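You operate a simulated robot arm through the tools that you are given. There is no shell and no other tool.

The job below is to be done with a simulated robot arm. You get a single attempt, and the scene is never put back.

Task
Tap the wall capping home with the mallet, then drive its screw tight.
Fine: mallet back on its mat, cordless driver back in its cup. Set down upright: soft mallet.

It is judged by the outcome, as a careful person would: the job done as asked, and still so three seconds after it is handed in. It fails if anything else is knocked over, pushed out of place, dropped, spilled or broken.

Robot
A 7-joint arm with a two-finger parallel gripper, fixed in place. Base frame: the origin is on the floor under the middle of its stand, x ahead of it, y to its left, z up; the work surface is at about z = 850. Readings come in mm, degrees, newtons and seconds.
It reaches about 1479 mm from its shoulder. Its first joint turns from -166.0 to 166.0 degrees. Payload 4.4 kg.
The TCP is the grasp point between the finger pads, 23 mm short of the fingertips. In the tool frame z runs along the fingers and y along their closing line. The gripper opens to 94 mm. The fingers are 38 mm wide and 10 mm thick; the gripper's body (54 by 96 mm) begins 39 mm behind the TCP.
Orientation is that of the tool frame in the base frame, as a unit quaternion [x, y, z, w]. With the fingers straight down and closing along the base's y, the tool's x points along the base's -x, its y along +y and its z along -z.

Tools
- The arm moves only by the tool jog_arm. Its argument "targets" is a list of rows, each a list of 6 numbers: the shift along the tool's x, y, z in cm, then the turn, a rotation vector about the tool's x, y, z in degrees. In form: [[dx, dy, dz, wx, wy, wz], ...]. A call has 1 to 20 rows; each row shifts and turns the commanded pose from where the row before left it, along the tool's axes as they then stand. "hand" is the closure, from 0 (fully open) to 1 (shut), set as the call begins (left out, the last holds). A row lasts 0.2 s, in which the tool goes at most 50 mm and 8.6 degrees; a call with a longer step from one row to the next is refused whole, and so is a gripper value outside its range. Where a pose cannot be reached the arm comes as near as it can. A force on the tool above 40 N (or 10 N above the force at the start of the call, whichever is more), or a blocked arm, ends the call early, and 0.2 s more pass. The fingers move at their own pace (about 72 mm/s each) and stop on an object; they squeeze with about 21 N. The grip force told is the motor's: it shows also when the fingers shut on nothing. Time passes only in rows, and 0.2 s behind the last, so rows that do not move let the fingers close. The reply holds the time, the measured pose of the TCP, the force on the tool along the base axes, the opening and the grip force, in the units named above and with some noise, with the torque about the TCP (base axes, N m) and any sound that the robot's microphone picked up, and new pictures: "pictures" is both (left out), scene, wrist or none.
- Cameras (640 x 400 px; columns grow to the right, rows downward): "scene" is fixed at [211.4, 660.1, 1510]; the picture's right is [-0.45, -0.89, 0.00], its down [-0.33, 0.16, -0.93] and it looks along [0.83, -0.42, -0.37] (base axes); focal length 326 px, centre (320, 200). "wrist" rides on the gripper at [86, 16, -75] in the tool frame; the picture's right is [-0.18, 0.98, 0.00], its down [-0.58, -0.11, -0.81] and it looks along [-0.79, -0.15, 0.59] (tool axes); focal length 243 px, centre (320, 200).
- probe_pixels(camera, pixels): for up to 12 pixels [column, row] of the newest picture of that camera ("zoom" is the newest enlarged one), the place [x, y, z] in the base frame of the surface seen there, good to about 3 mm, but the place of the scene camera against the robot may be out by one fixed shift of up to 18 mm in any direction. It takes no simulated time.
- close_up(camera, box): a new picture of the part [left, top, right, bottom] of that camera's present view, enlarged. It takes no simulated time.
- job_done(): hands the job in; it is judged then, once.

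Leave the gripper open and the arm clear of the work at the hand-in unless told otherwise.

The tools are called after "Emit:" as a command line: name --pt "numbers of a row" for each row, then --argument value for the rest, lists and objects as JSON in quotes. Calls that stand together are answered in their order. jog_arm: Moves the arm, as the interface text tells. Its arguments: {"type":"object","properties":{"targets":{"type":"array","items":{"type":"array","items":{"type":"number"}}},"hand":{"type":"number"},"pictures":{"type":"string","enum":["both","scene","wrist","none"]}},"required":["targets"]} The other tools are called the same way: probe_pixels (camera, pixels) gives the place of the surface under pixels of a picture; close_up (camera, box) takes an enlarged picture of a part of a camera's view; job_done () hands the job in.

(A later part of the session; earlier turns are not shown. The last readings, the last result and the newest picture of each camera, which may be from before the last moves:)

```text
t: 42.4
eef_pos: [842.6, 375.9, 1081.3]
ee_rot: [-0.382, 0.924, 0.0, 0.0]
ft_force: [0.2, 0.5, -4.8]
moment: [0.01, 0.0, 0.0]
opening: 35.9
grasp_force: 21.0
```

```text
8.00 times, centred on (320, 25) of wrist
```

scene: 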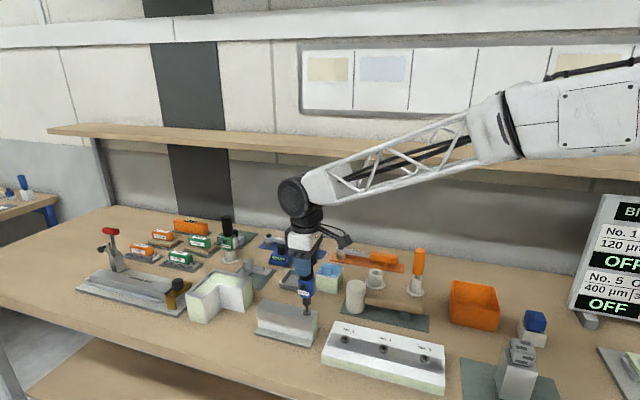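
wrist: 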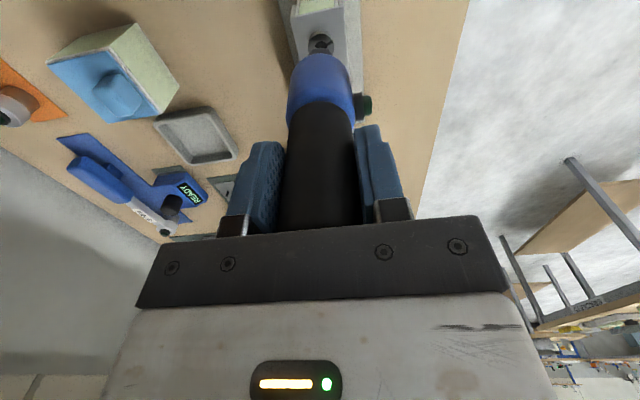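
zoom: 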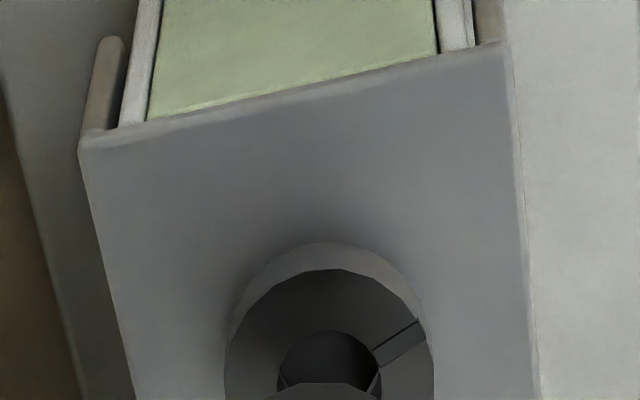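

The bit (302) and the hole centre (305) line up, and the wrist view agrees; the tip is about 5 mm above the ring. I lower in small steps and watch the force.

Emit:
jog_arm --pt "0 0 0.3 0 0 0" --pt "0 0 0.2 0 0 0" --pt "0 0 0 0 0 0" --hand 1 --pictures "scene"

Emit:
close_up --camera "scene" --box '[292, 290, 324, 315]'

```text
t: 43.2
eef_pos: [844.1, 375.5, 1074.0]
ee_rot: [-0.383, 0.924, 0.0, 0.0]
ft_force: [-0.2, -0.7, -5.2]
moment: [0.0, -0.03, 0.01]
opening: 35.7
grasp_force: 20.5
```

scene: 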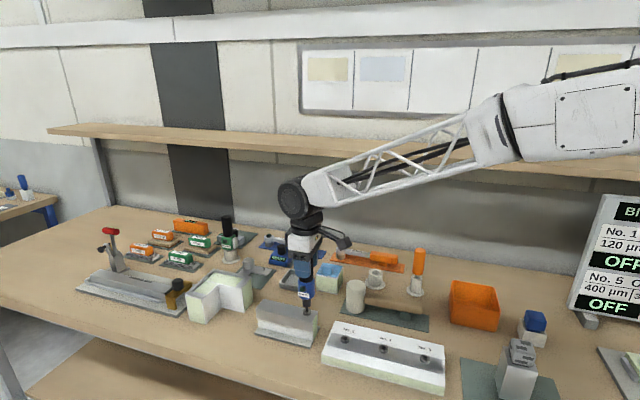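

```text
16.00 times, centred on (308, 302) of scene
```

zoom: 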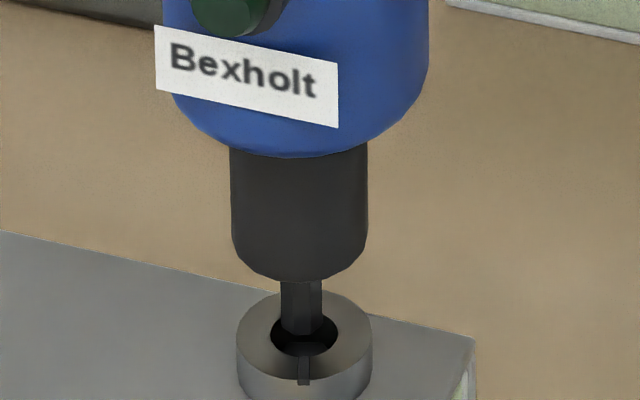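

The tip is now at the mouth of the socket, with room on both sides. I go on down 2 mm at a time.

Emit:
jog_arm --pt "0 0 0.2 0 0 0" --pt "0 0 0 0 0 0" --hand 1 --pictures "none"

Emit:
jog_arm --pt "0 0 0.2 0 0 0" --pt "0 0 0 0 0 0" --hand 1 --pictures "scene"

Emit:
close_up --camera "scene" --box '[292, 290, 324, 315]'

```text
t: 43.8
eef_pos: [843.9, 375.3, 1074.2]
ee_rot: [-0.383, 0.924, -0.001, 0.0]
ft_force: [0.5, -0.4, -4.5]
moment: [0.01, -0.01, 0.03]
opening: 35.9
grasp_force: 21.1
```

```text
t: 44.4
eef_pos: [844.2, 374.7, 1072.9]
ee_rot: [-0.383, 0.924, 0.0, -0.001]
ft_force: [0.4, 0.2, -4.0]
moment: [-0.02, 0.03, 0.0]
opening: 35.7
grasp_force: 21.2
```

scene: 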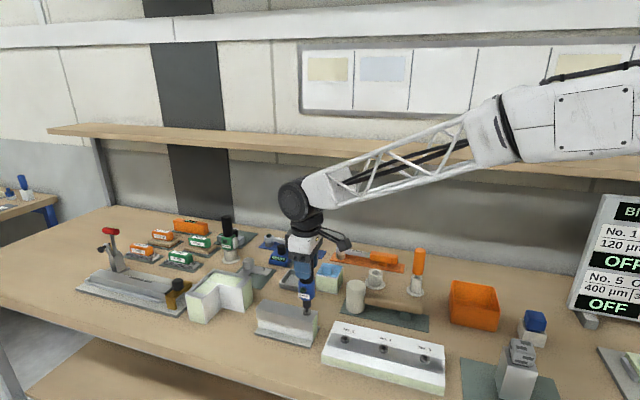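

```text
16.00 times, centred on (308, 302) of scene
```

zoom: 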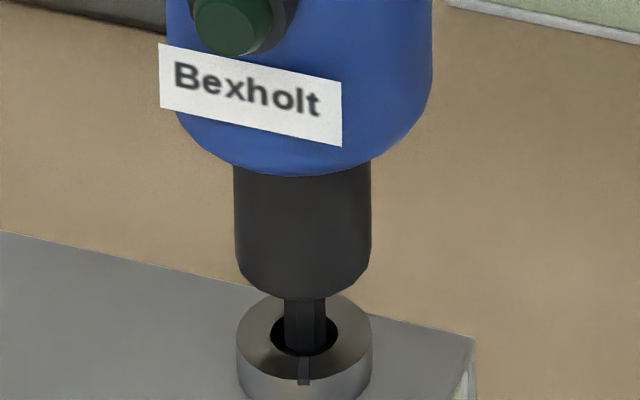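

The bit is entering the hole, centred (305). No contact force yet; continue down.

Emit:
jog_arm --pt "0 0 0.2 0 0 0" --pt "0 0 0 0 0 0" --hand 1 --pictures "none"

Emit:
jog_arm --pt "0 0 0.15 0 0 0" --pt "0 0 0 0 0 0" --hand 1 --pictures "scene"

Emit:
close_up --camera "scene" --box '[292, 290, 324, 315]'

```text
t: 45.0
eef_pos: [844.3, 375.5, 1071.5]
ee_rot: [-0.383, 0.924, 0.0, 0.0]
ft_force: [0.0, -0.5, -4.2]
moment: [-0.02, 0.02, 0.01]
opening: 35.6
grasp_force: 21.1
```

```text
t: 45.6
eef_pos: [844.5, 373.8, 1068.2]
ee_rot: [-0.383, 0.924, -0.001, 0.0]
ft_force: [0.0, -0.3, -4.9]
moment: [0.03, -0.04, -0.02]
opening: 35.8
grasp_force: 21.6
```

scene: 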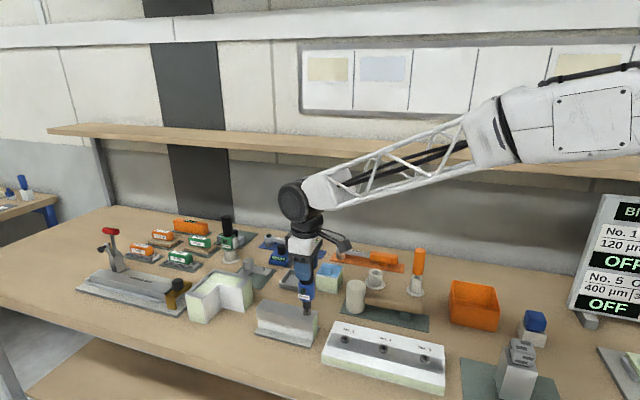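

```text
16.00 times, centred on (308, 302) of scene
```

zoom: 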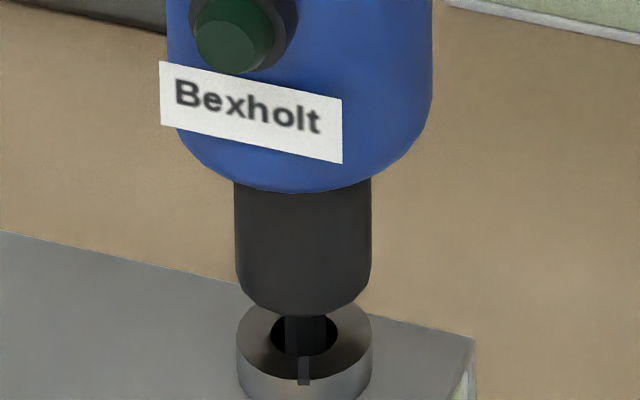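

Bit well inside the socket, still no contact. Continue in 1.5 mm steps.

Emit:
jog_arm --pt "0 0 0.15 0 0 0" --pt "0 0 0 0 0 0" --hand 1 --pictures "none"

Emit:
jog_arm --pt "0 0 0.15 0 0 0" --pt "0 0 0 0 0 0" --hand 1 --pictures "scene"

Emit:
close_up --camera "scene" --box '[292, 290, 324, 315]'

```text
t: 46.2
eef_pos: [844.7, 375.4, 1066.5]
ee_rot: [-0.383, 0.924, 0.001, 0.001]
ft_force: [-0.4, -0.2, -4.6]
moment: [0.0, 0.02, -0.01]
opening: 36.0
grasp_force: 21.1
```

```text
t: 46.8
eef_pos: [843.1, 373.6, 1066.6]
ee_rot: [-0.383, 0.924, 0.0, -0.001]
ft_force: [0.2, 0.9, -3.8]
moment: [-0.02, -0.02, 0.0]
opening: 35.7
grasp_force: 20.5
```

scene: 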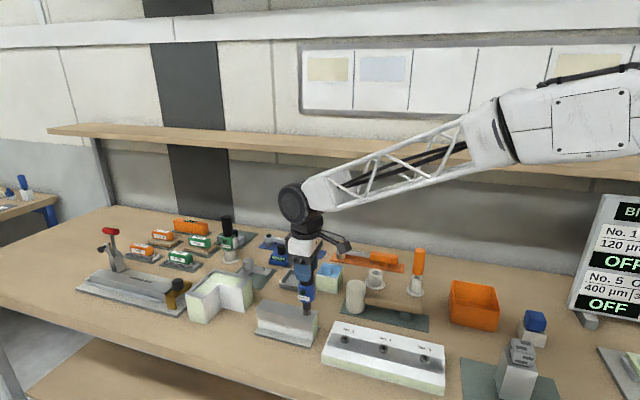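

```text
16.00 times, centred on (308, 302) of scene
```

zoom: 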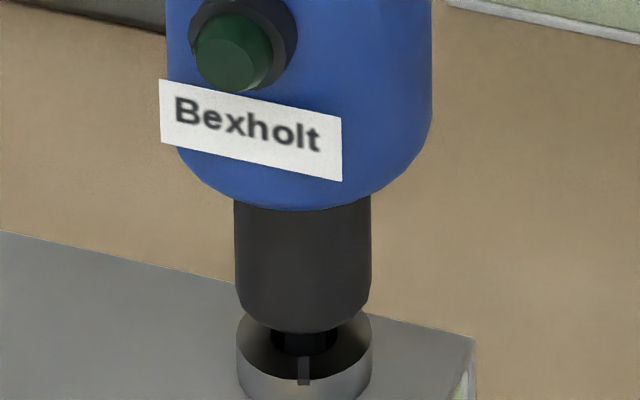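

The bit is about 8 mm deep, still free. Continue down in 1.5 mm steps.

Emit:
jog_arm --pt "0 0 0.15 0 0 0" --pt "0 0 0 0 0 0" --hand 1 --pictures "none"

Emit:
jog_arm --pt "0 0 0.15 0 0 0" --pt "0 0 0 0 0 0" --hand 1 --pictures "none"

```text
t: 47.4
eef_pos: [842.5, 373.9, 1064.1]
ee_rot: [-0.382, 0.924, 0.0, 0.0]
ft_force: [0.1, -0.9, -4.3]
moment: [0.02, 0.03, -0.02]
opening: 35.8
grasp_force: 21.3
```

```text
t: 48.0
eef_pos: [844.1, 374.5, 1064.1]
ee_rot: [-0.383, 0.924, 0.0, 0.0]
ft_force: [-4.5, 0.7, -1.8]
moment: [0.07, 0.53, -0.04]
opening: 35.7
grasp_force: 20.8
```

First contact: a side force of −4.5 N along x. I look at it.

Emit:
jog_arm --pt "0 0 0 0 0 0" --hand 1

Emit:
close_up --camera "scene" --box '[292, 290, 324, 315]'

Emit:
close_up --camera "wrist" --box '[280, 0, 360, 50]'

```text
t: 48.4
eef_pos: [845.1, 374.7, 1063.2]
ee_rot: [-0.383, 0.924, 0.0, -0.001]
ft_force: [-0.5, 1.2, -1.9]
moment: [0.21, 0.02, 0.0]
opening: 35.8
grasp_force: 20.8
```

scene: 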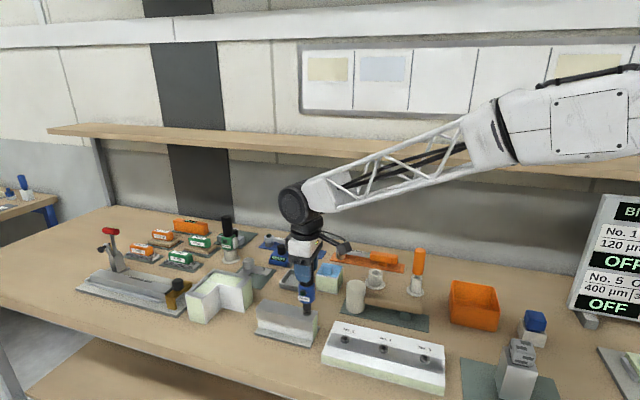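
wrist: 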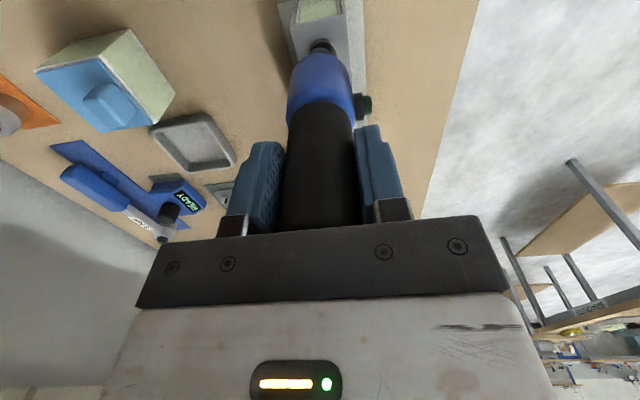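

```text
16.00 times, centred on (308, 302) of scene
```

zoom: 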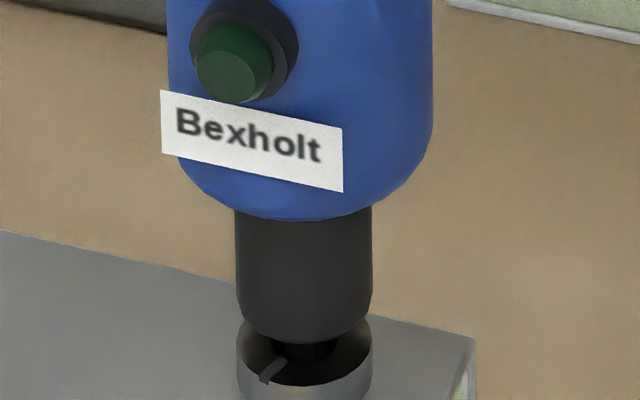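

```text
8.00 times, centred on (320, 25) of wrist
```

zoom: 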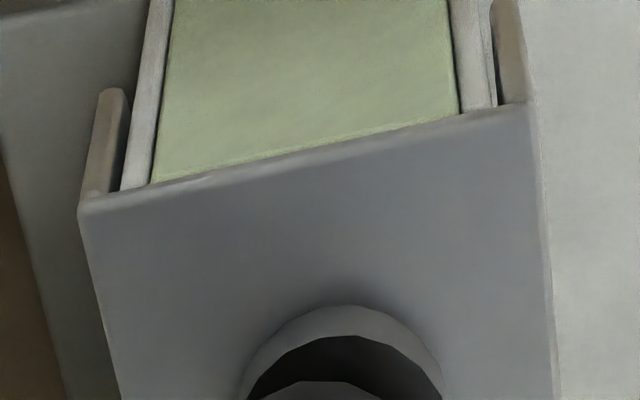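

The screw's index notch has turned (from zoom x=304 to 272): the driver starts when pressed and is turning the screw. I keep light pressure, following down 1 mm, and watch lamp and force.

Emit:
jog_arm --pt "0 0 0.1 0 0 0" --pt "0 0 0 0 0 0" --pt "0 0 0 0 0 0" --pt "0 0 0 0 0 0" --hand 1 --pictures "scene"

Emit:
close_up --camera "scene" --box '[292, 290, 324, 315]'

```text
t: 49.4
eef_pos: [844.6, 373.5, 1062.7]
ee_rot: [-0.383, 0.924, 0.0, 0.001]
ft_force: [-4.9, 2.8, 18.2]
moment: [0.34, 0.66, -0.02]
opening: 35.8
grasp_force: 21.1
```

scene: 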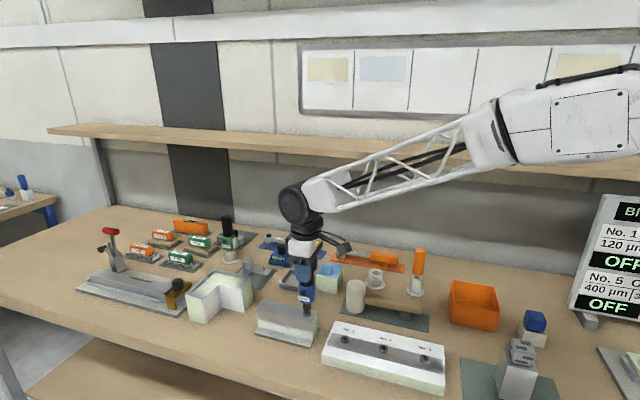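

```text
16.00 times, centred on (308, 302) of scene
```

zoom: 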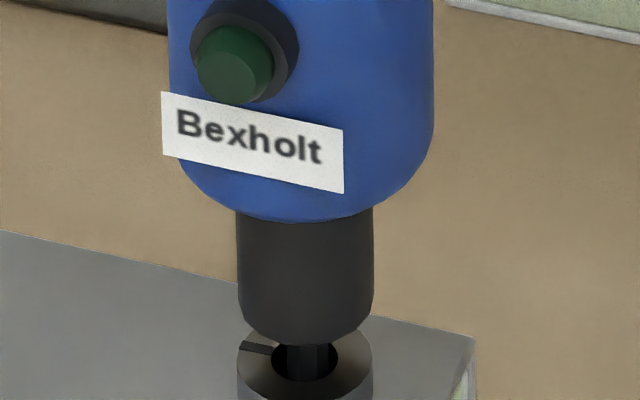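

Notch now at 9 o'clock — turning clockwise, and the head is sinking. Force 18 N. I hold here for a while and let it run.

Emit:
jog_arm --pt "0 0 0 0 0 0" --pt "0 0 0 0 0 0" --pt "0 0 0 0 0 0" --pt "0 0 0 0 0 0" --hand 1 --pictures "scene"

Emit:
close_up --camera "scene" --box '[292, 290, 324, 315]'

```text
t: 50.4
eef_pos: [843.5, 374.2, 1063.0]
ee_rot: [-0.382, 0.924, 0.0, 0.0]
ft_force: [-1.1, 5.1, 26.9]
moment: [0.69, 0.1, -0.02]
opening: 36.1
grasp_force: 20.4
```

scene: 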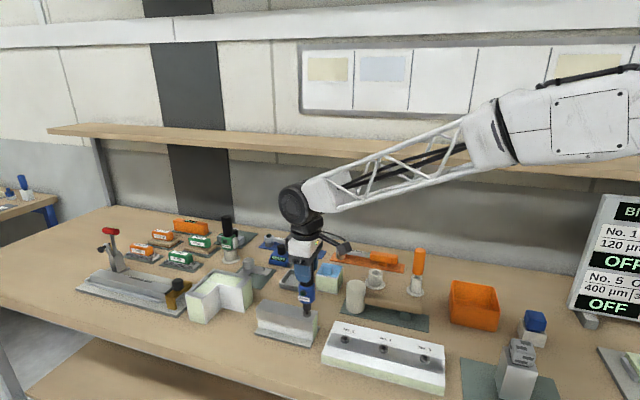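

```text
16.00 times, centred on (308, 302) of scene
```

zoom: 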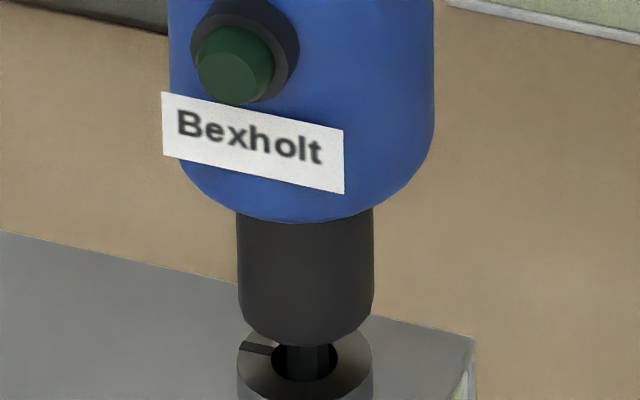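

The notch hasn't moved since the last look, and the head has sunk about 5 mm. I check the lamp and the seating of the screw head closely.

Emit:
close_up --camera "scene" --box '[298, 286, 314, 296]'

Emit:
close_up --camera "scene" --box '[298, 305, 318, 317]'

Emit:
close_up --camera "wrist" --box '[280, 0, 360, 50]'

```text
16.00 times, centred on (306, 291) of scene
```

zoom: 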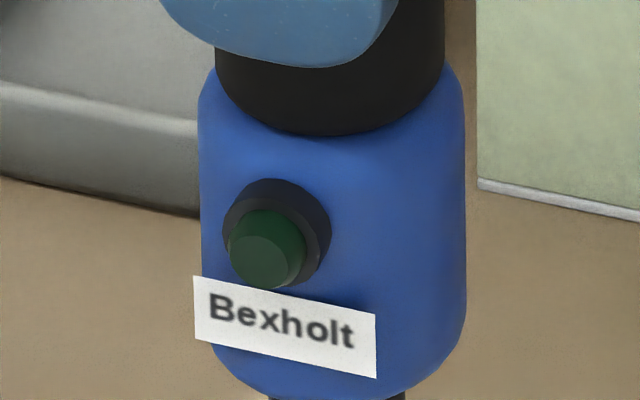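

```text
16.00 times, centred on (308, 311) of scene
```

zoom: 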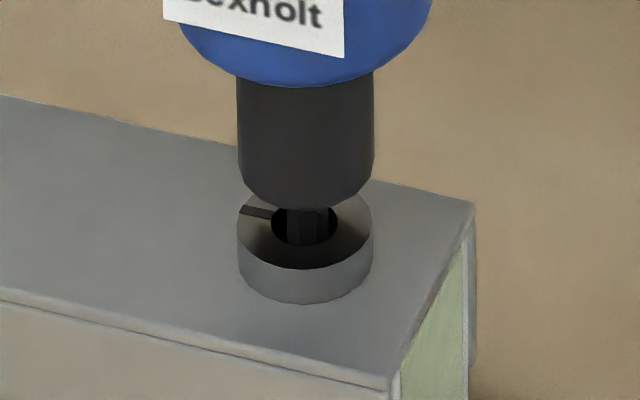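

```text
8.00 times, centred on (320, 25) of wrist
```

zoom: 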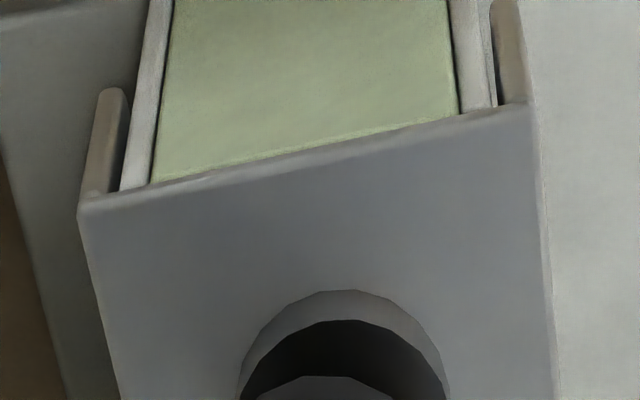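

The head now sits flat on the capping (no shadow gap any more). To be sure it is fully tight I hold the pressure for another second and watch whether notch or lamp changes.

Emit:
jog_arm --pt "0 0 0.05 0 0 0" --pt "0 0 0 0 0 0" --pt "0 0 0 0 0 0" --pt "0 0 0 0 0 0" --pt "0 0 0 0 0 0" --hand 1 --pictures "scene"

Emit:
close_up --camera "scene" --box '[294, 286, 318, 316]'

```text
t: 51.6
eef_pos: [844.7, 374.9, 1060.3]
ee_rot: [-0.383, 0.924, 0.0, 0.001]
ft_force: [-1.4, 2.5, 35.5]
moment: [0.39, 0.25, 0.03]
opening: 35.9
grasp_force: 21.6
```

scene: 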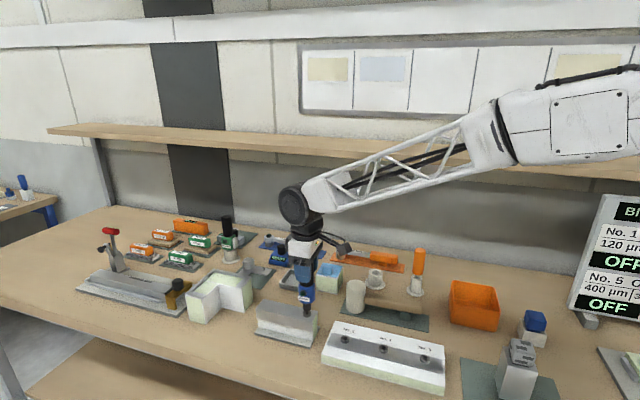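

```text
13.33 times, centred on (306, 301) of scene
```

zoom: 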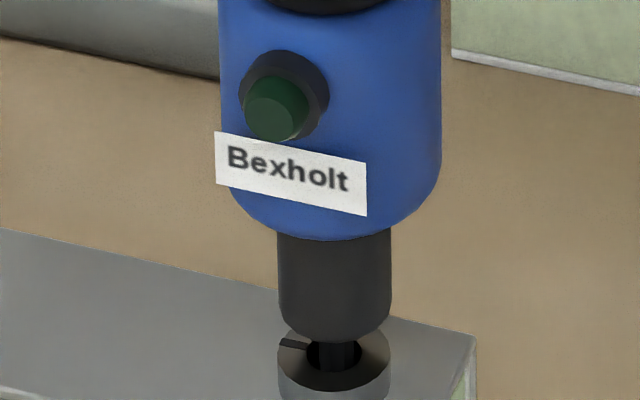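

Still no change at 35 N. I ease off 3 mm (bit still in the socket), then press again lightly to see whether the screw turns any further.

Emit:
jog_arm --pt "0 0 -0.15 0 0 0" --pt "0 0 -0.15 0 0 0" --pt "0 0 0 0 0 0" --hand 1 --pictures "scene"

Emit:
close_up --camera "scene" --box '[294, 286, 318, 316]'

```text
t: 52.4
eef_pos: [844.8, 374.2, 1061.9]
ee_rot: [-0.383, 0.924, 0.0, -0.002]
ft_force: [-1.9, 1.9, -2.1]
moment: [0.3, 0.23, 0.0]
opening: 35.7
grasp_force: 20.9
```

scene: 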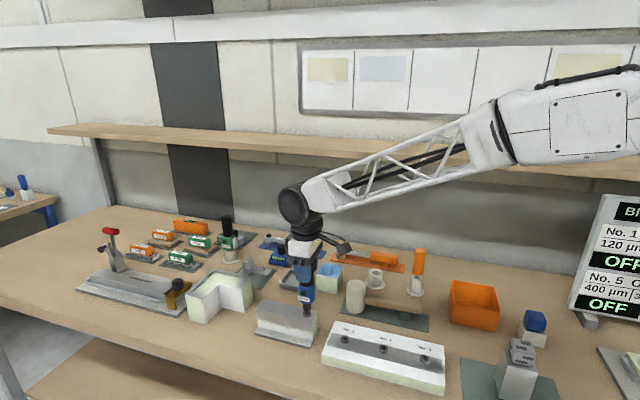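

```text
13.33 times, centred on (306, 301) of scene
```

zoom: 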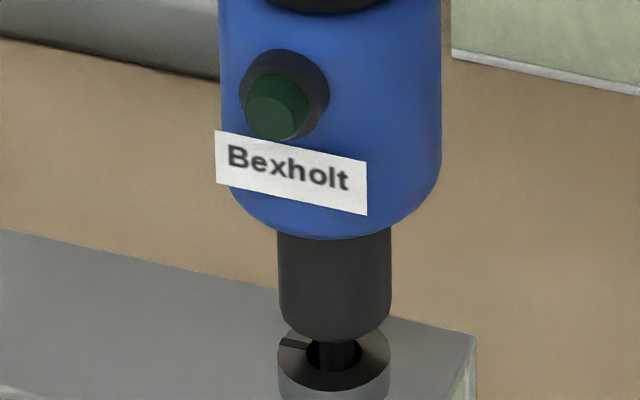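

Force is off now (−2 N). I press again gently and watch.

Emit:
jog_arm --pt "0 0 0.15 0 0 0" --pt "0 0 0 0 0 0" --pt "0 0 0 0 0 0" --hand 1 --pictures "scene"

Emit:
close_up --camera "scene" --box '[294, 286, 318, 316]'

```text
t: 53.2
eef_pos: [843.8, 374.8, 1062.2]
ee_rot: [-0.383, 0.924, -0.001, -0.002]
ft_force: [-6.0, 3.8, -6.2]
moment: [0.39, 0.75, 0.0]
opening: 35.6
grasp_force: 21.2
```

scene: 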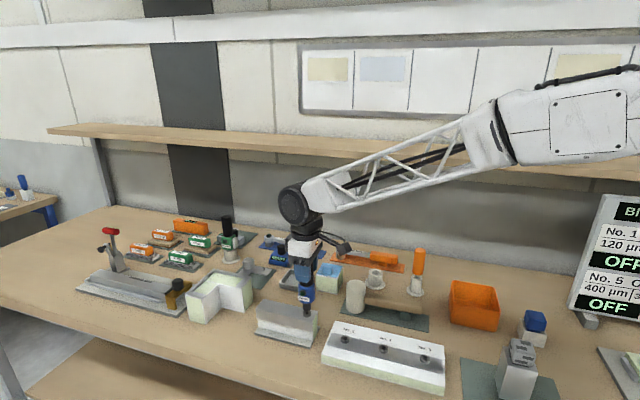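

```text
13.33 times, centred on (306, 301) of scene
```

zoom: 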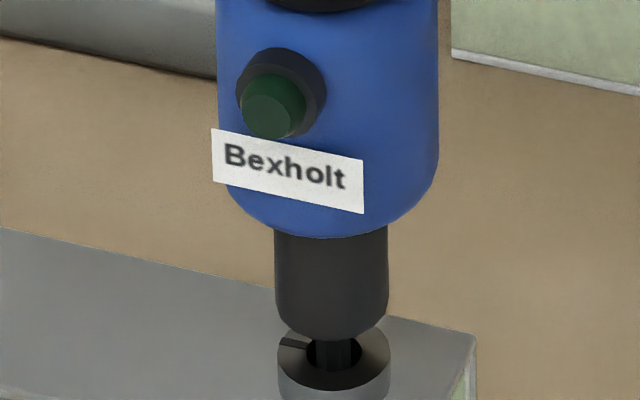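

The force shows a sideways push of (−6,+4) N, so the bit rubs on the socket wall. I shift 1 mm along the tool's +y to centre it, then press down 1.2 mm.

Emit:
jog_arm --pt "0 0.1 0 0 0 0" --pt "0 0 0 0 0 0" --pt "0 0 0.12 0 0 0" --pt "0 0 0 0 0 0" --hand 1 --pictures "scene"

Emit:
close_up --camera "scene" --box '[294, 286, 318, 316]'

```text
t: 54.2
eef_pos: [843.5, 376.4, 1062.1]
ee_rot: [-0.383, 0.924, 0.0, 0.0]
ft_force: [-1.5, 0.1, -2.3]
moment: [-0.08, 0.13, -0.01]
opening: 35.8
grasp_force: 20.7
```

scene: 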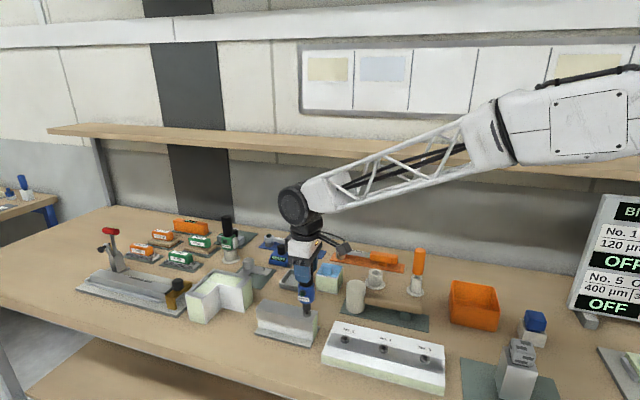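

```text
13.33 times, centred on (306, 301) of scene
```

zoom: 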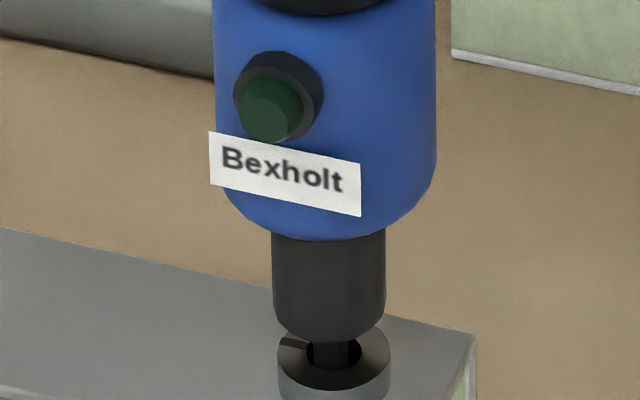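

Side force is gone. Press a further 1 mm.

Emit:
jog_arm --pt "0 0 0.1 0 0 0" --pt "0 0 0 0 0 0" --pt "0 0 0 0 0 0" --hand 1 --pictures "scene"

Emit:
close_up --camera "scene" --box '[294, 286, 318, 316]'

```text
t: 55.0
eef_pos: [843.6, 375.3, 1061.1]
ee_rot: [-0.383, 0.924, 0.0, 0.002]
ft_force: [-1.3, 4.9, 10.2]
moment: [0.52, 0.26, 0.0]
opening: 35.6
grasp_force: 21.1
```

scene: 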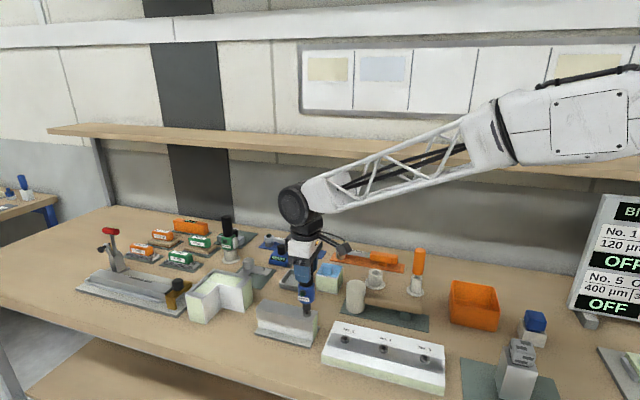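

```text
13.33 times, centred on (306, 301) of scene
```

zoom: 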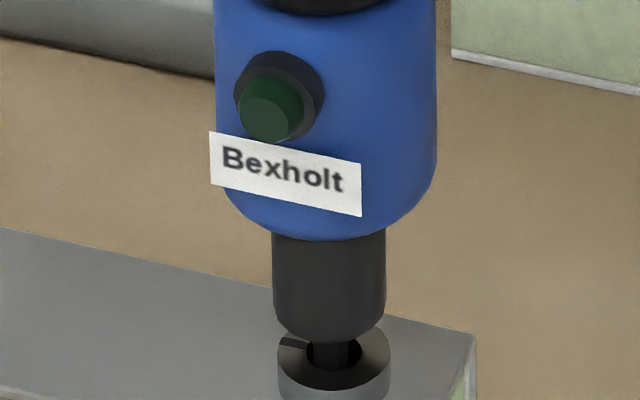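

At a net ~14 N press the screw no longer turns, while before it turned under 2–3 N: it is at its end. I lift off 40 mm and inspect the screw head.

Emit:
jog_arm --pt "0 0 -0.3 0 0 0" --pt "0 0 -0.7 0 0 0" --pt "0 0 -1.0 0 0 0" --pt "0 0 -1.5 0 0 0" --pt "0 0 -1.5 0 0 0" --pt "0 0 0 0 0 0" --hand 1

Emit:
close_up --camera "scene" --box '[296, 300, 320, 315]'

Emit:
close_up --camera "scene" --box '[250, 280, 330, 350]'

Emit:
close_up --camera "wrist" --box '[280, 0, 360, 50]'

```text
t: 56.4
eef_pos: [842.4, 375.9, 1110.8]
ee_rot: [-0.382, 0.924, -0.001, 0.001]
ft_force: [1.1, -1.1, -4.7]
moment: [0.02, 0.03, -0.02]
opening: 35.7
grasp_force: 20.7
```

scene: 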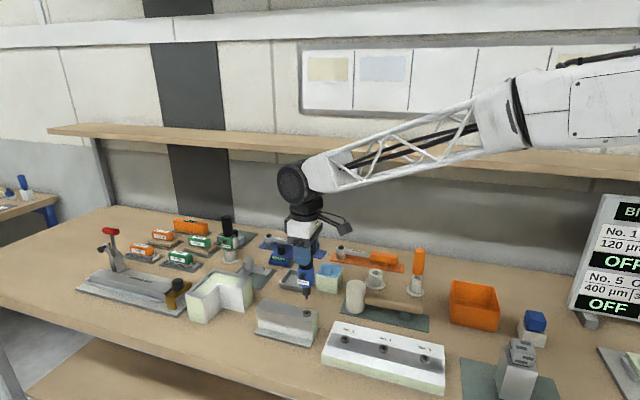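
wrist: 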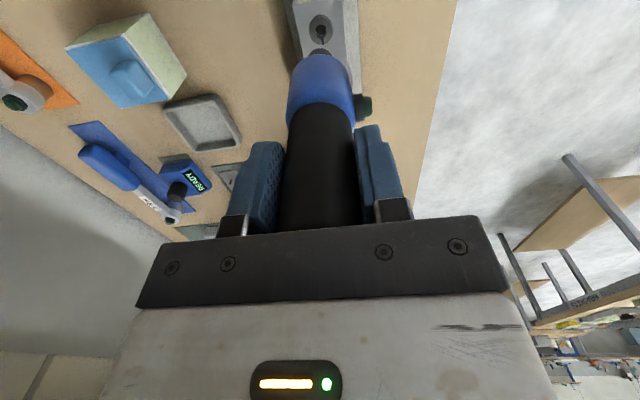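

```text
16.00 times, centred on (308, 308) of scene
```

zoom: 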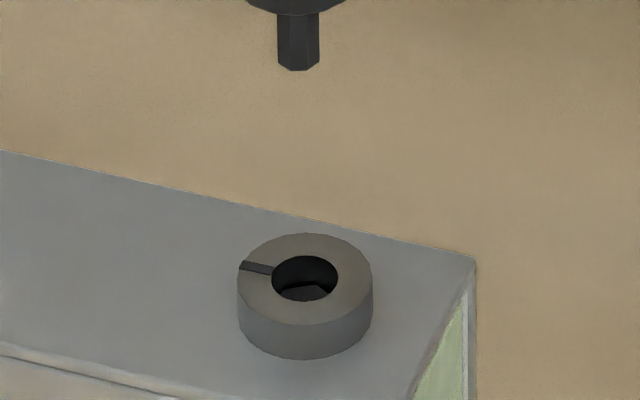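

```text
5.71 times, centred on (290, 315) of scene
```

zoom: 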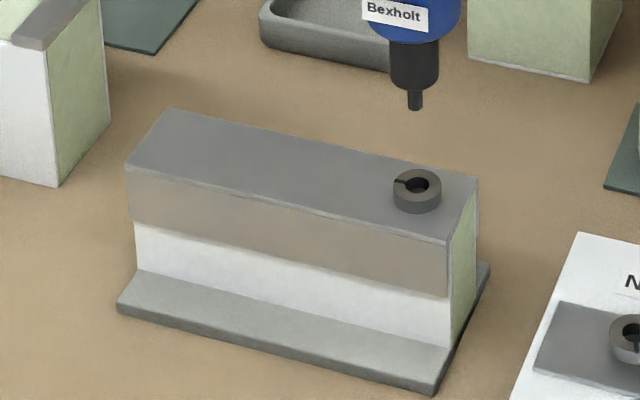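

```text
8.00 times, centred on (320, 25) of wrist
```

zoom: 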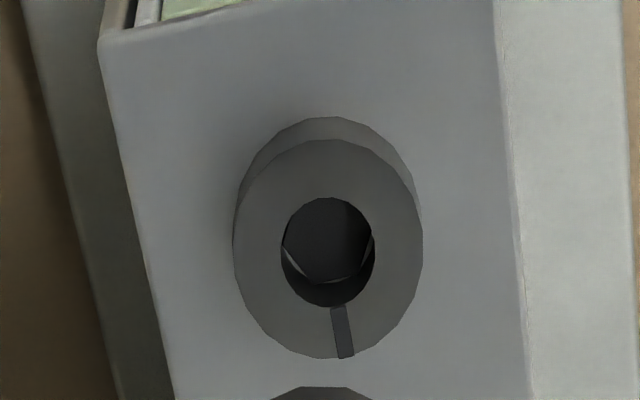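

The head is seated flat on the capping with no gap. To be certain it is tight, I re-engage once more: down 46 mm into the socket, then press gently and watch notch and lamp in short steps.

Emit:
jog_arm --pt "0 0.05 1.5 0 0 0" --pt "0 0 1.5 0 0 0" --pt "0 0 1.0 0 0 0" --pt "0 0 0.6 0 0 0" --pt "0 0 0 0 0 0" --hand 1 --pictures "scene"

Emit:
close_up --camera "scene" --box '[294, 286, 318, 316]'

```text
t: 57.6
eef_pos: [842.9, 377.4, 1064.5]
ee_rot: [-0.382, 0.924, 0.0, -0.001]
ft_force: [0.8, 0.6, -5.3]
moment: [-0.01, -0.03, -0.01]
opening: 35.7
grasp_force: 20.7
```

scene: 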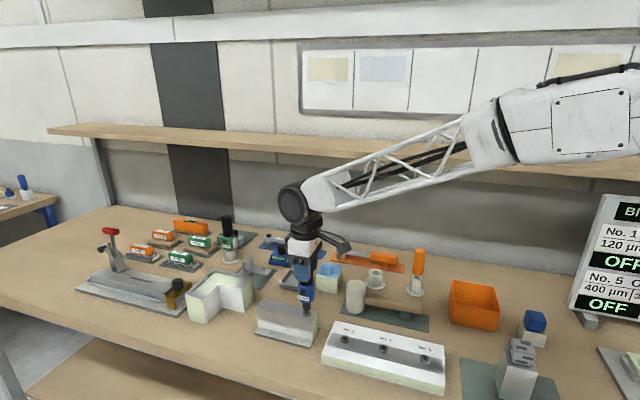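

```text
13.33 times, centred on (306, 301) of scene
```

zoom: 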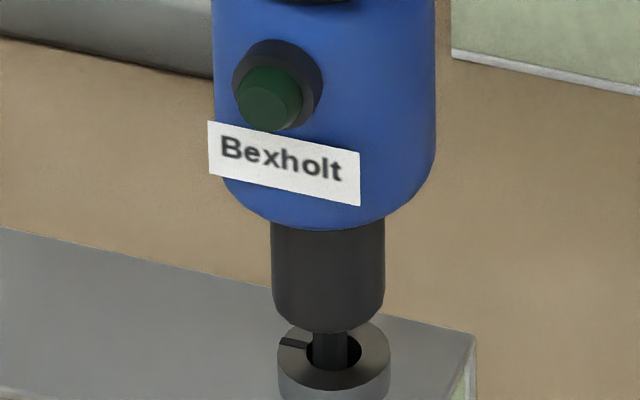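

Bit is in the hole, free of side load. Now down 3 mm, then 1 mm presses with pictures.

Emit:
jog_arm --pt "0 0 0.3 0 0 0" --pt "0 0 0 0 0 0" --hand 1 --pictures "none"

Emit:
jog_arm --pt "0 0 0.1 0 0 0" --pt "0 0 0 0 0 0" --hand 1 --pictures "scene"

Emit:
close_up --camera "scene" --box '[294, 286, 318, 316]'

```text
t: 58.2
eef_pos: [842.6, 376.3, 1062.3]
ee_rot: [-0.382, 0.924, 0.0, 0.0]
ft_force: [0.3, 0.6, -4.0]
moment: [0.04, 0.02, -0.03]
opening: 35.6
grasp_force: 21.3
```

```text
t: 58.8
eef_pos: [843.7, 375.9, 1061.9]
ee_rot: [-0.383, 0.924, 0.0, 0.0]
ft_force: [-3.5, 1.1, 7.5]
moment: [0.17, 0.45, 0.01]
opening: 35.8
grasp_force: 21.0
```

scene: 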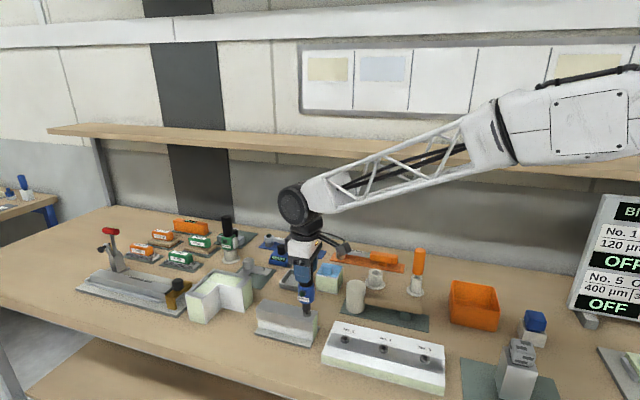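

```text
13.33 times, centred on (306, 301) of scene
```

zoom: 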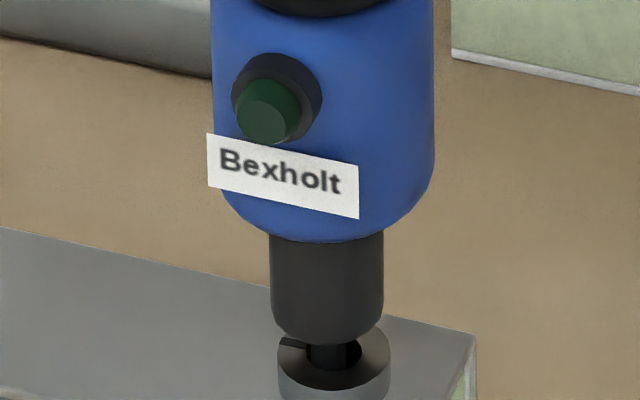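

Pressing with net ~12 N, notch unmoved. I hold for a second more and compare.

Emit:
jog_arm --pt "0 0 0 0 0 0" --pt "0 0 0 0 0 0" --pt "0 0 0 0 0 0" --pt "0 0 0 0 0 0" --pt "0 0 0 0 0 0" --hand 1 --pictures "scene"

Emit:
close_up --camera "scene" --box '[294, 286, 318, 316]'

```text
t: 60.0
eef_pos: [843.8, 375.9, 1062.6]
ee_rot: [-0.383, 0.924, 0.001, 0.0]
ft_force: [0.9, 2.9, 19.0]
moment: [0.47, 0.08, -0.01]
opening: 36.0
grasp_force: 20.6
```

scene: 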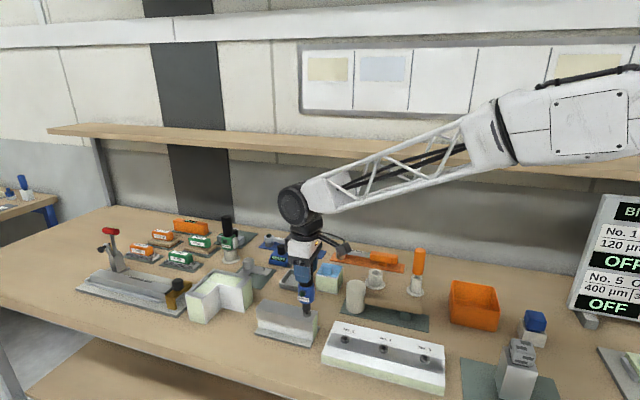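

```text
13.33 times, centred on (306, 301) of scene
```

zoom: 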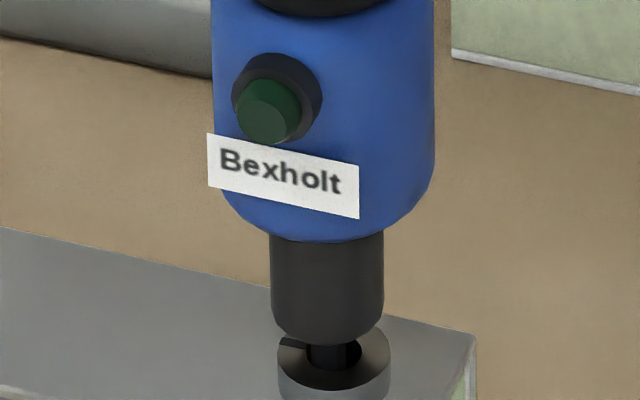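

The screw is at its end and does not turn any more: tight. I lift off and carry the driver back over its cup, retracing the path at TCP z≈1111.

Emit:
jog_arm --pt "0 0 -0.3 0 0 0" --pt "0 0 -0.7 0 0 0" --pt "0 0 -1.5 0 0 0" --pt "0 0 -2.5 0 0 0" --pt "1.0 -2.2 0 0 0 0" --pt "1.9 -4.1 0 0 0 0" --pt "1.9 -4.1 0 0 0 0" --pt "1.9 -4.1 0 0 0 0" --pt "1.9 -4.1 0 0 0 0" --pt "1.9 -4.1 0 0 0 0" --pt "1.9 -4.1 0 0 0 0" --pt "0.94 -1.93 0 0 0 0" --pt "0 0 0 0 0 0" --pt "0 0 0 0 0 0" --hand 1

Emit:
close_up --camera "scene" --box '[350, 230, 410, 290]'

Emit:
close_up --camera "wrist" --box '[260, 0, 380, 75]'

```text
t: 63.0
eef_pos: [950.0, 77.2, 1110.4]
ee_rot: [-0.383, 0.924, 0.001, -0.001]
ft_force: [0.6, 0.4, -4.3]
moment: [0.0, 0.01, -0.05]
opening: 35.7
grasp_force: 21.1
```

scene: 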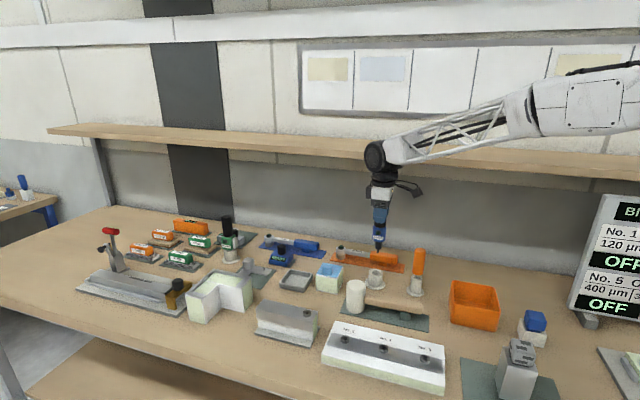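
wrist: 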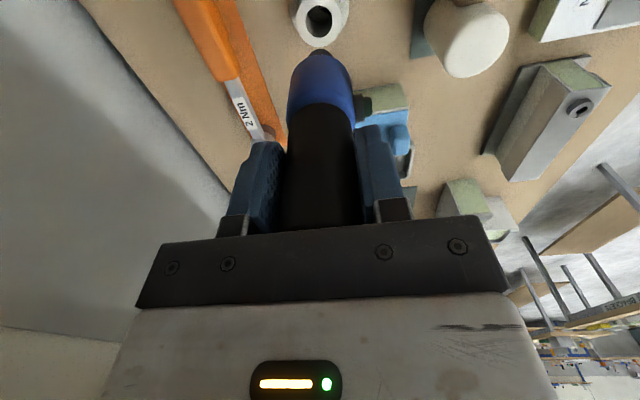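

```text
6.67 times, centred on (380, 260) of scene
```

zoom: 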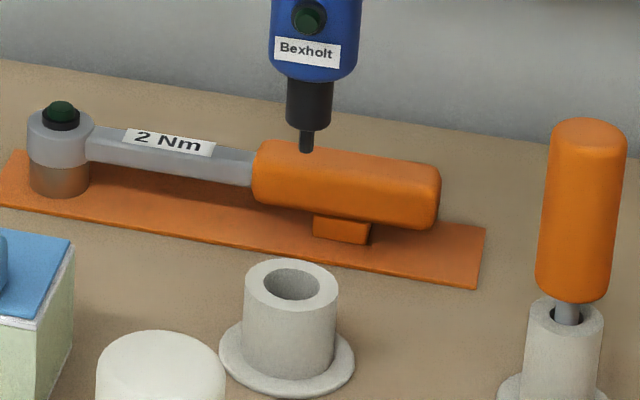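

```text
5.33 times, centred on (320, 38) of wrist
```

zoom: 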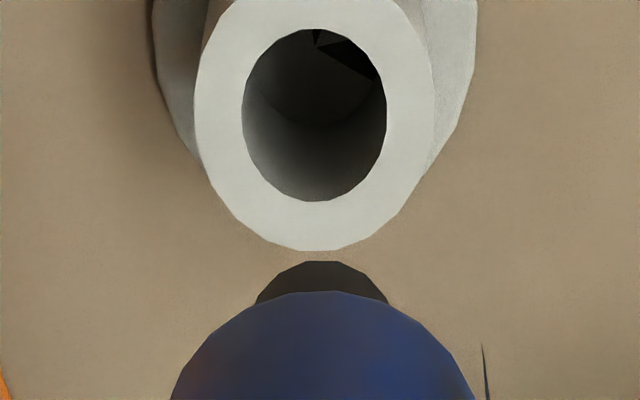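

Both views show the cup about 4 mm further along +x than the bit (TCP reads 950 versus 953.3 at pick-up). I correct by (+3.8,+0.4) mm and lower 45 mm, then check again.

Emit:
jog_arm --pt "-0.3 -0.24 0 0 0 0" --pt "0 0 1.5 0 0 0" --pt "0 0 1.5 0 0 0" --pt "0 0 1.5 0 0 0" --pt "0 0 0 0 0 0" --pt "0 0 0 0 0 0" --hand 1

Emit:
close_up --camera "scene" --box '[356, 245, 400, 285]'

Emit:
close_up --camera "wrist" --box '[260, 0, 380, 75]'

```text
t: 64.4
eef_pos: [955.1, 76.0, 1067.0]
ee_rot: [-0.383, 0.924, 0.0, 0.0]
ft_force: [0.3, 0.0, -5.0]
moment: [0.0, 0.0, 0.0]
opening: 35.8
grasp_force: 20.9
```

scene: 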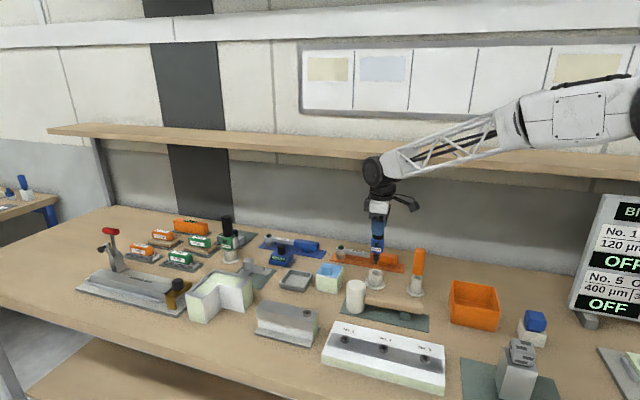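
wrist: 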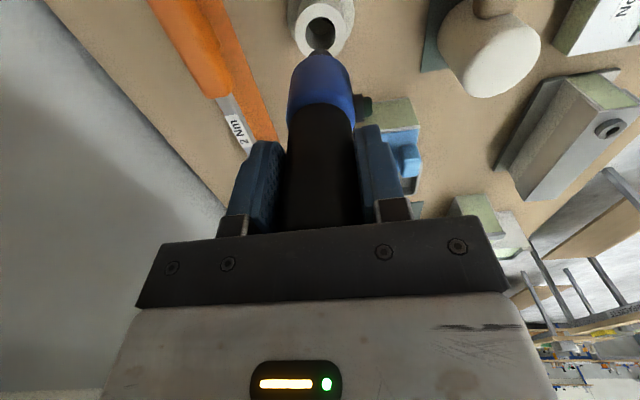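

```text
10.00 times, centred on (378, 265) of scene
```

zoom: 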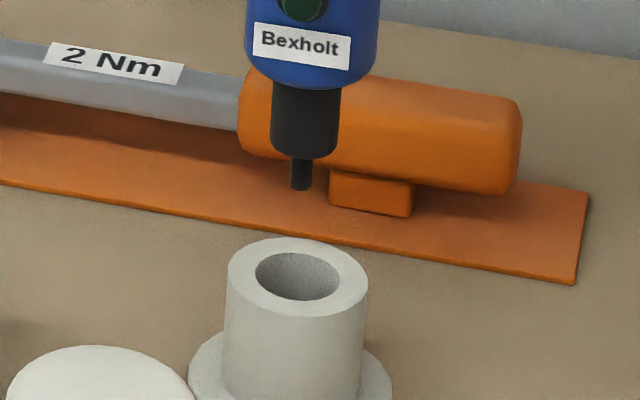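

```text
5.33 times, centred on (320, 38) of wrist
```

zoom: 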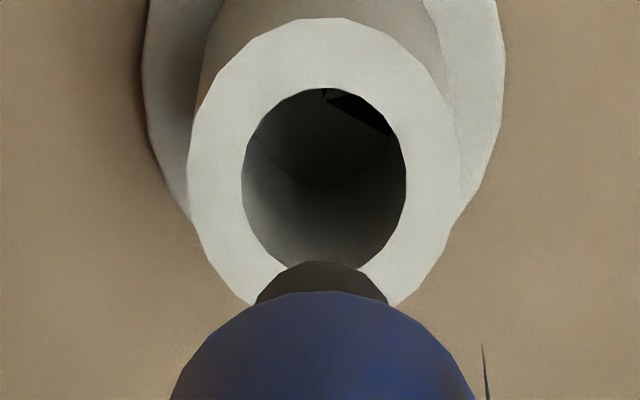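

Aligned in both views within ~0.7 mm. I lower 35 mm so the bit and chuck enter the cup, watching the forces.

Emit:
jog_arm --pt "0 0 1.0 0 0 0" --pt "0 0 1.0 0 0 0" --pt "0 0 1.0 0 0 0" --pt "0 0 0.5 0 0 0" --pt "0 0 0 0 0 0" --hand 1

Emit:
close_up --camera "scene" --box '[356, 245, 400, 285]'

```text
t: 65.6
eef_pos: [956.6, 78.2, 1030.3]
ee_rot: [-0.383, 0.924, 0.001, 0.0]
ft_force: [0.4, 0.3, -4.7]
moment: [0.01, 0.0, 0.05]
opening: 35.9
grasp_force: 20.9
```

scene: 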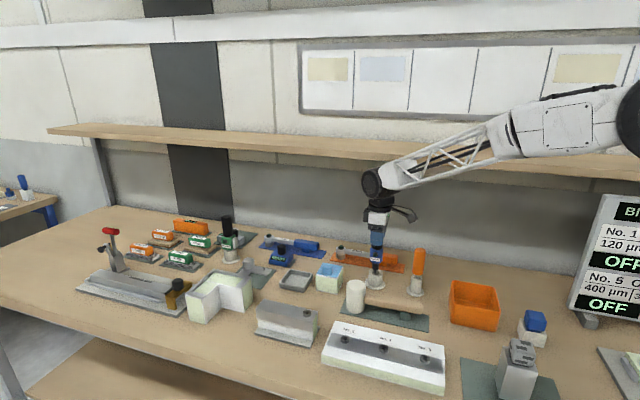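
wrist: 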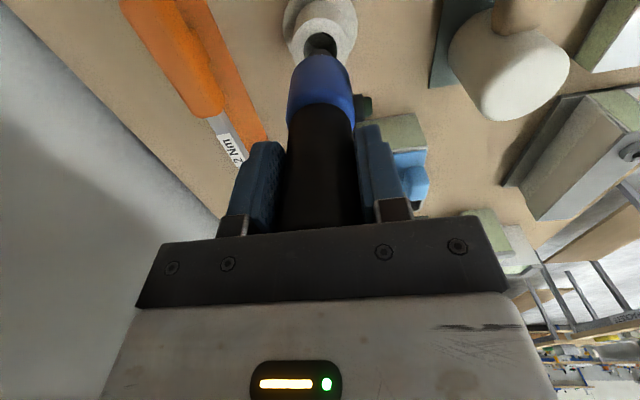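

```text
10.00 times, centred on (378, 265) of scene
```

zoom: 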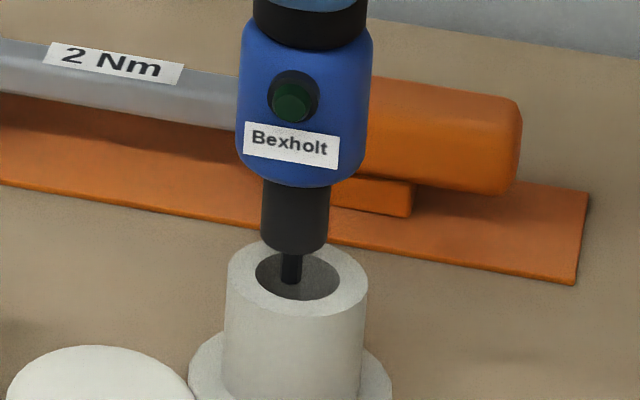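

The bit enters the cup; the chuck looks ~1.5 mm left of the cup's centre in the scene view. I check the wrist view and take another reading.

Emit:
close_up --camera "wrist" --box '[260, 0, 380, 75]'

Emit:
jog_arm --pt "0 0 0 0 0 0" --pt "0 0 0 0 0 0" --hand 1 --pictures "none"

Emit:
jog_arm --pt "0 0 0 0 0 0" --hand 1 --pictures "scene"

Emit:
close_up --camera "scene" --box '[356, 245, 400, 285]'

```text
5.33 times, centred on (320, 38) of wrist
```

zoom: 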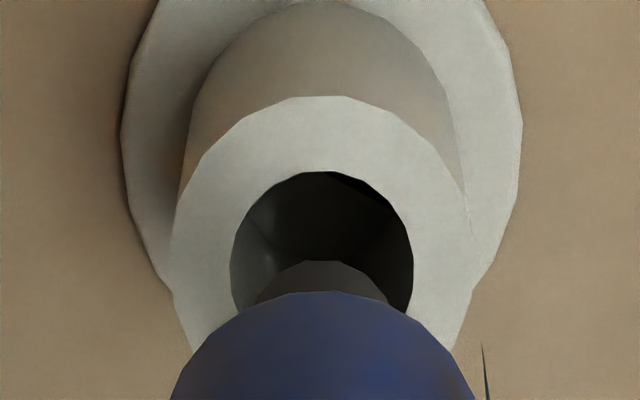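

```text
t: 66.2
eef_pos: [955.1, 78.7, 1030.1]
ee_rot: [-0.383, 0.924, 0.0, 0.0]
ft_force: [0.3, 0.7, -4.8]
moment: [0.02, 0.01, -0.01]
opening: 35.7
grasp_force: 20.9
```

```text
t: 66.6
eef_pos: [955.9, 78.3, 1031.5]
ee_rot: [-0.383, 0.924, 0.0, 0.0]
ft_force: [0.2, 0.3, -3.9]
moment: [0.02, -0.02, 0.0]
opening: 35.9
grasp_force: 21.6
```

scene: 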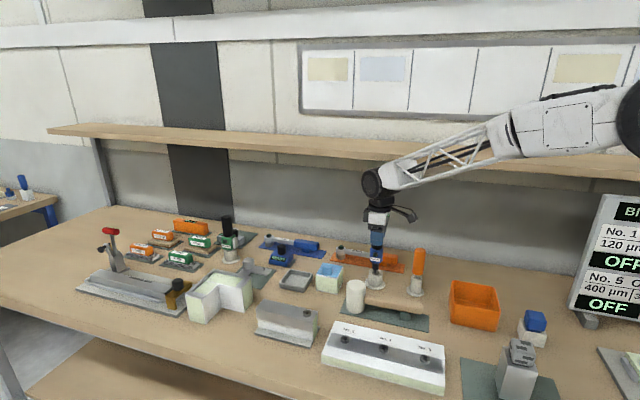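

```text
10.00 times, centred on (378, 265) of scene
```

zoom: 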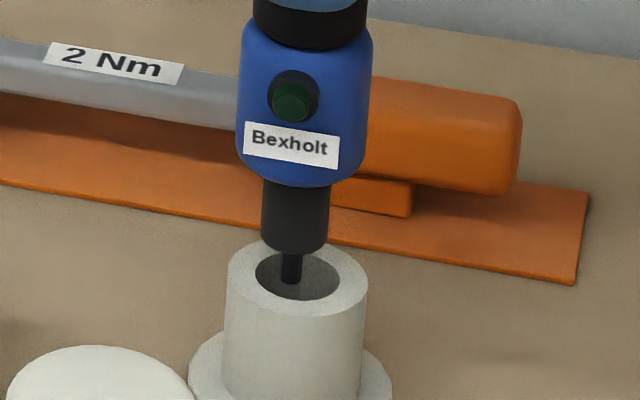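

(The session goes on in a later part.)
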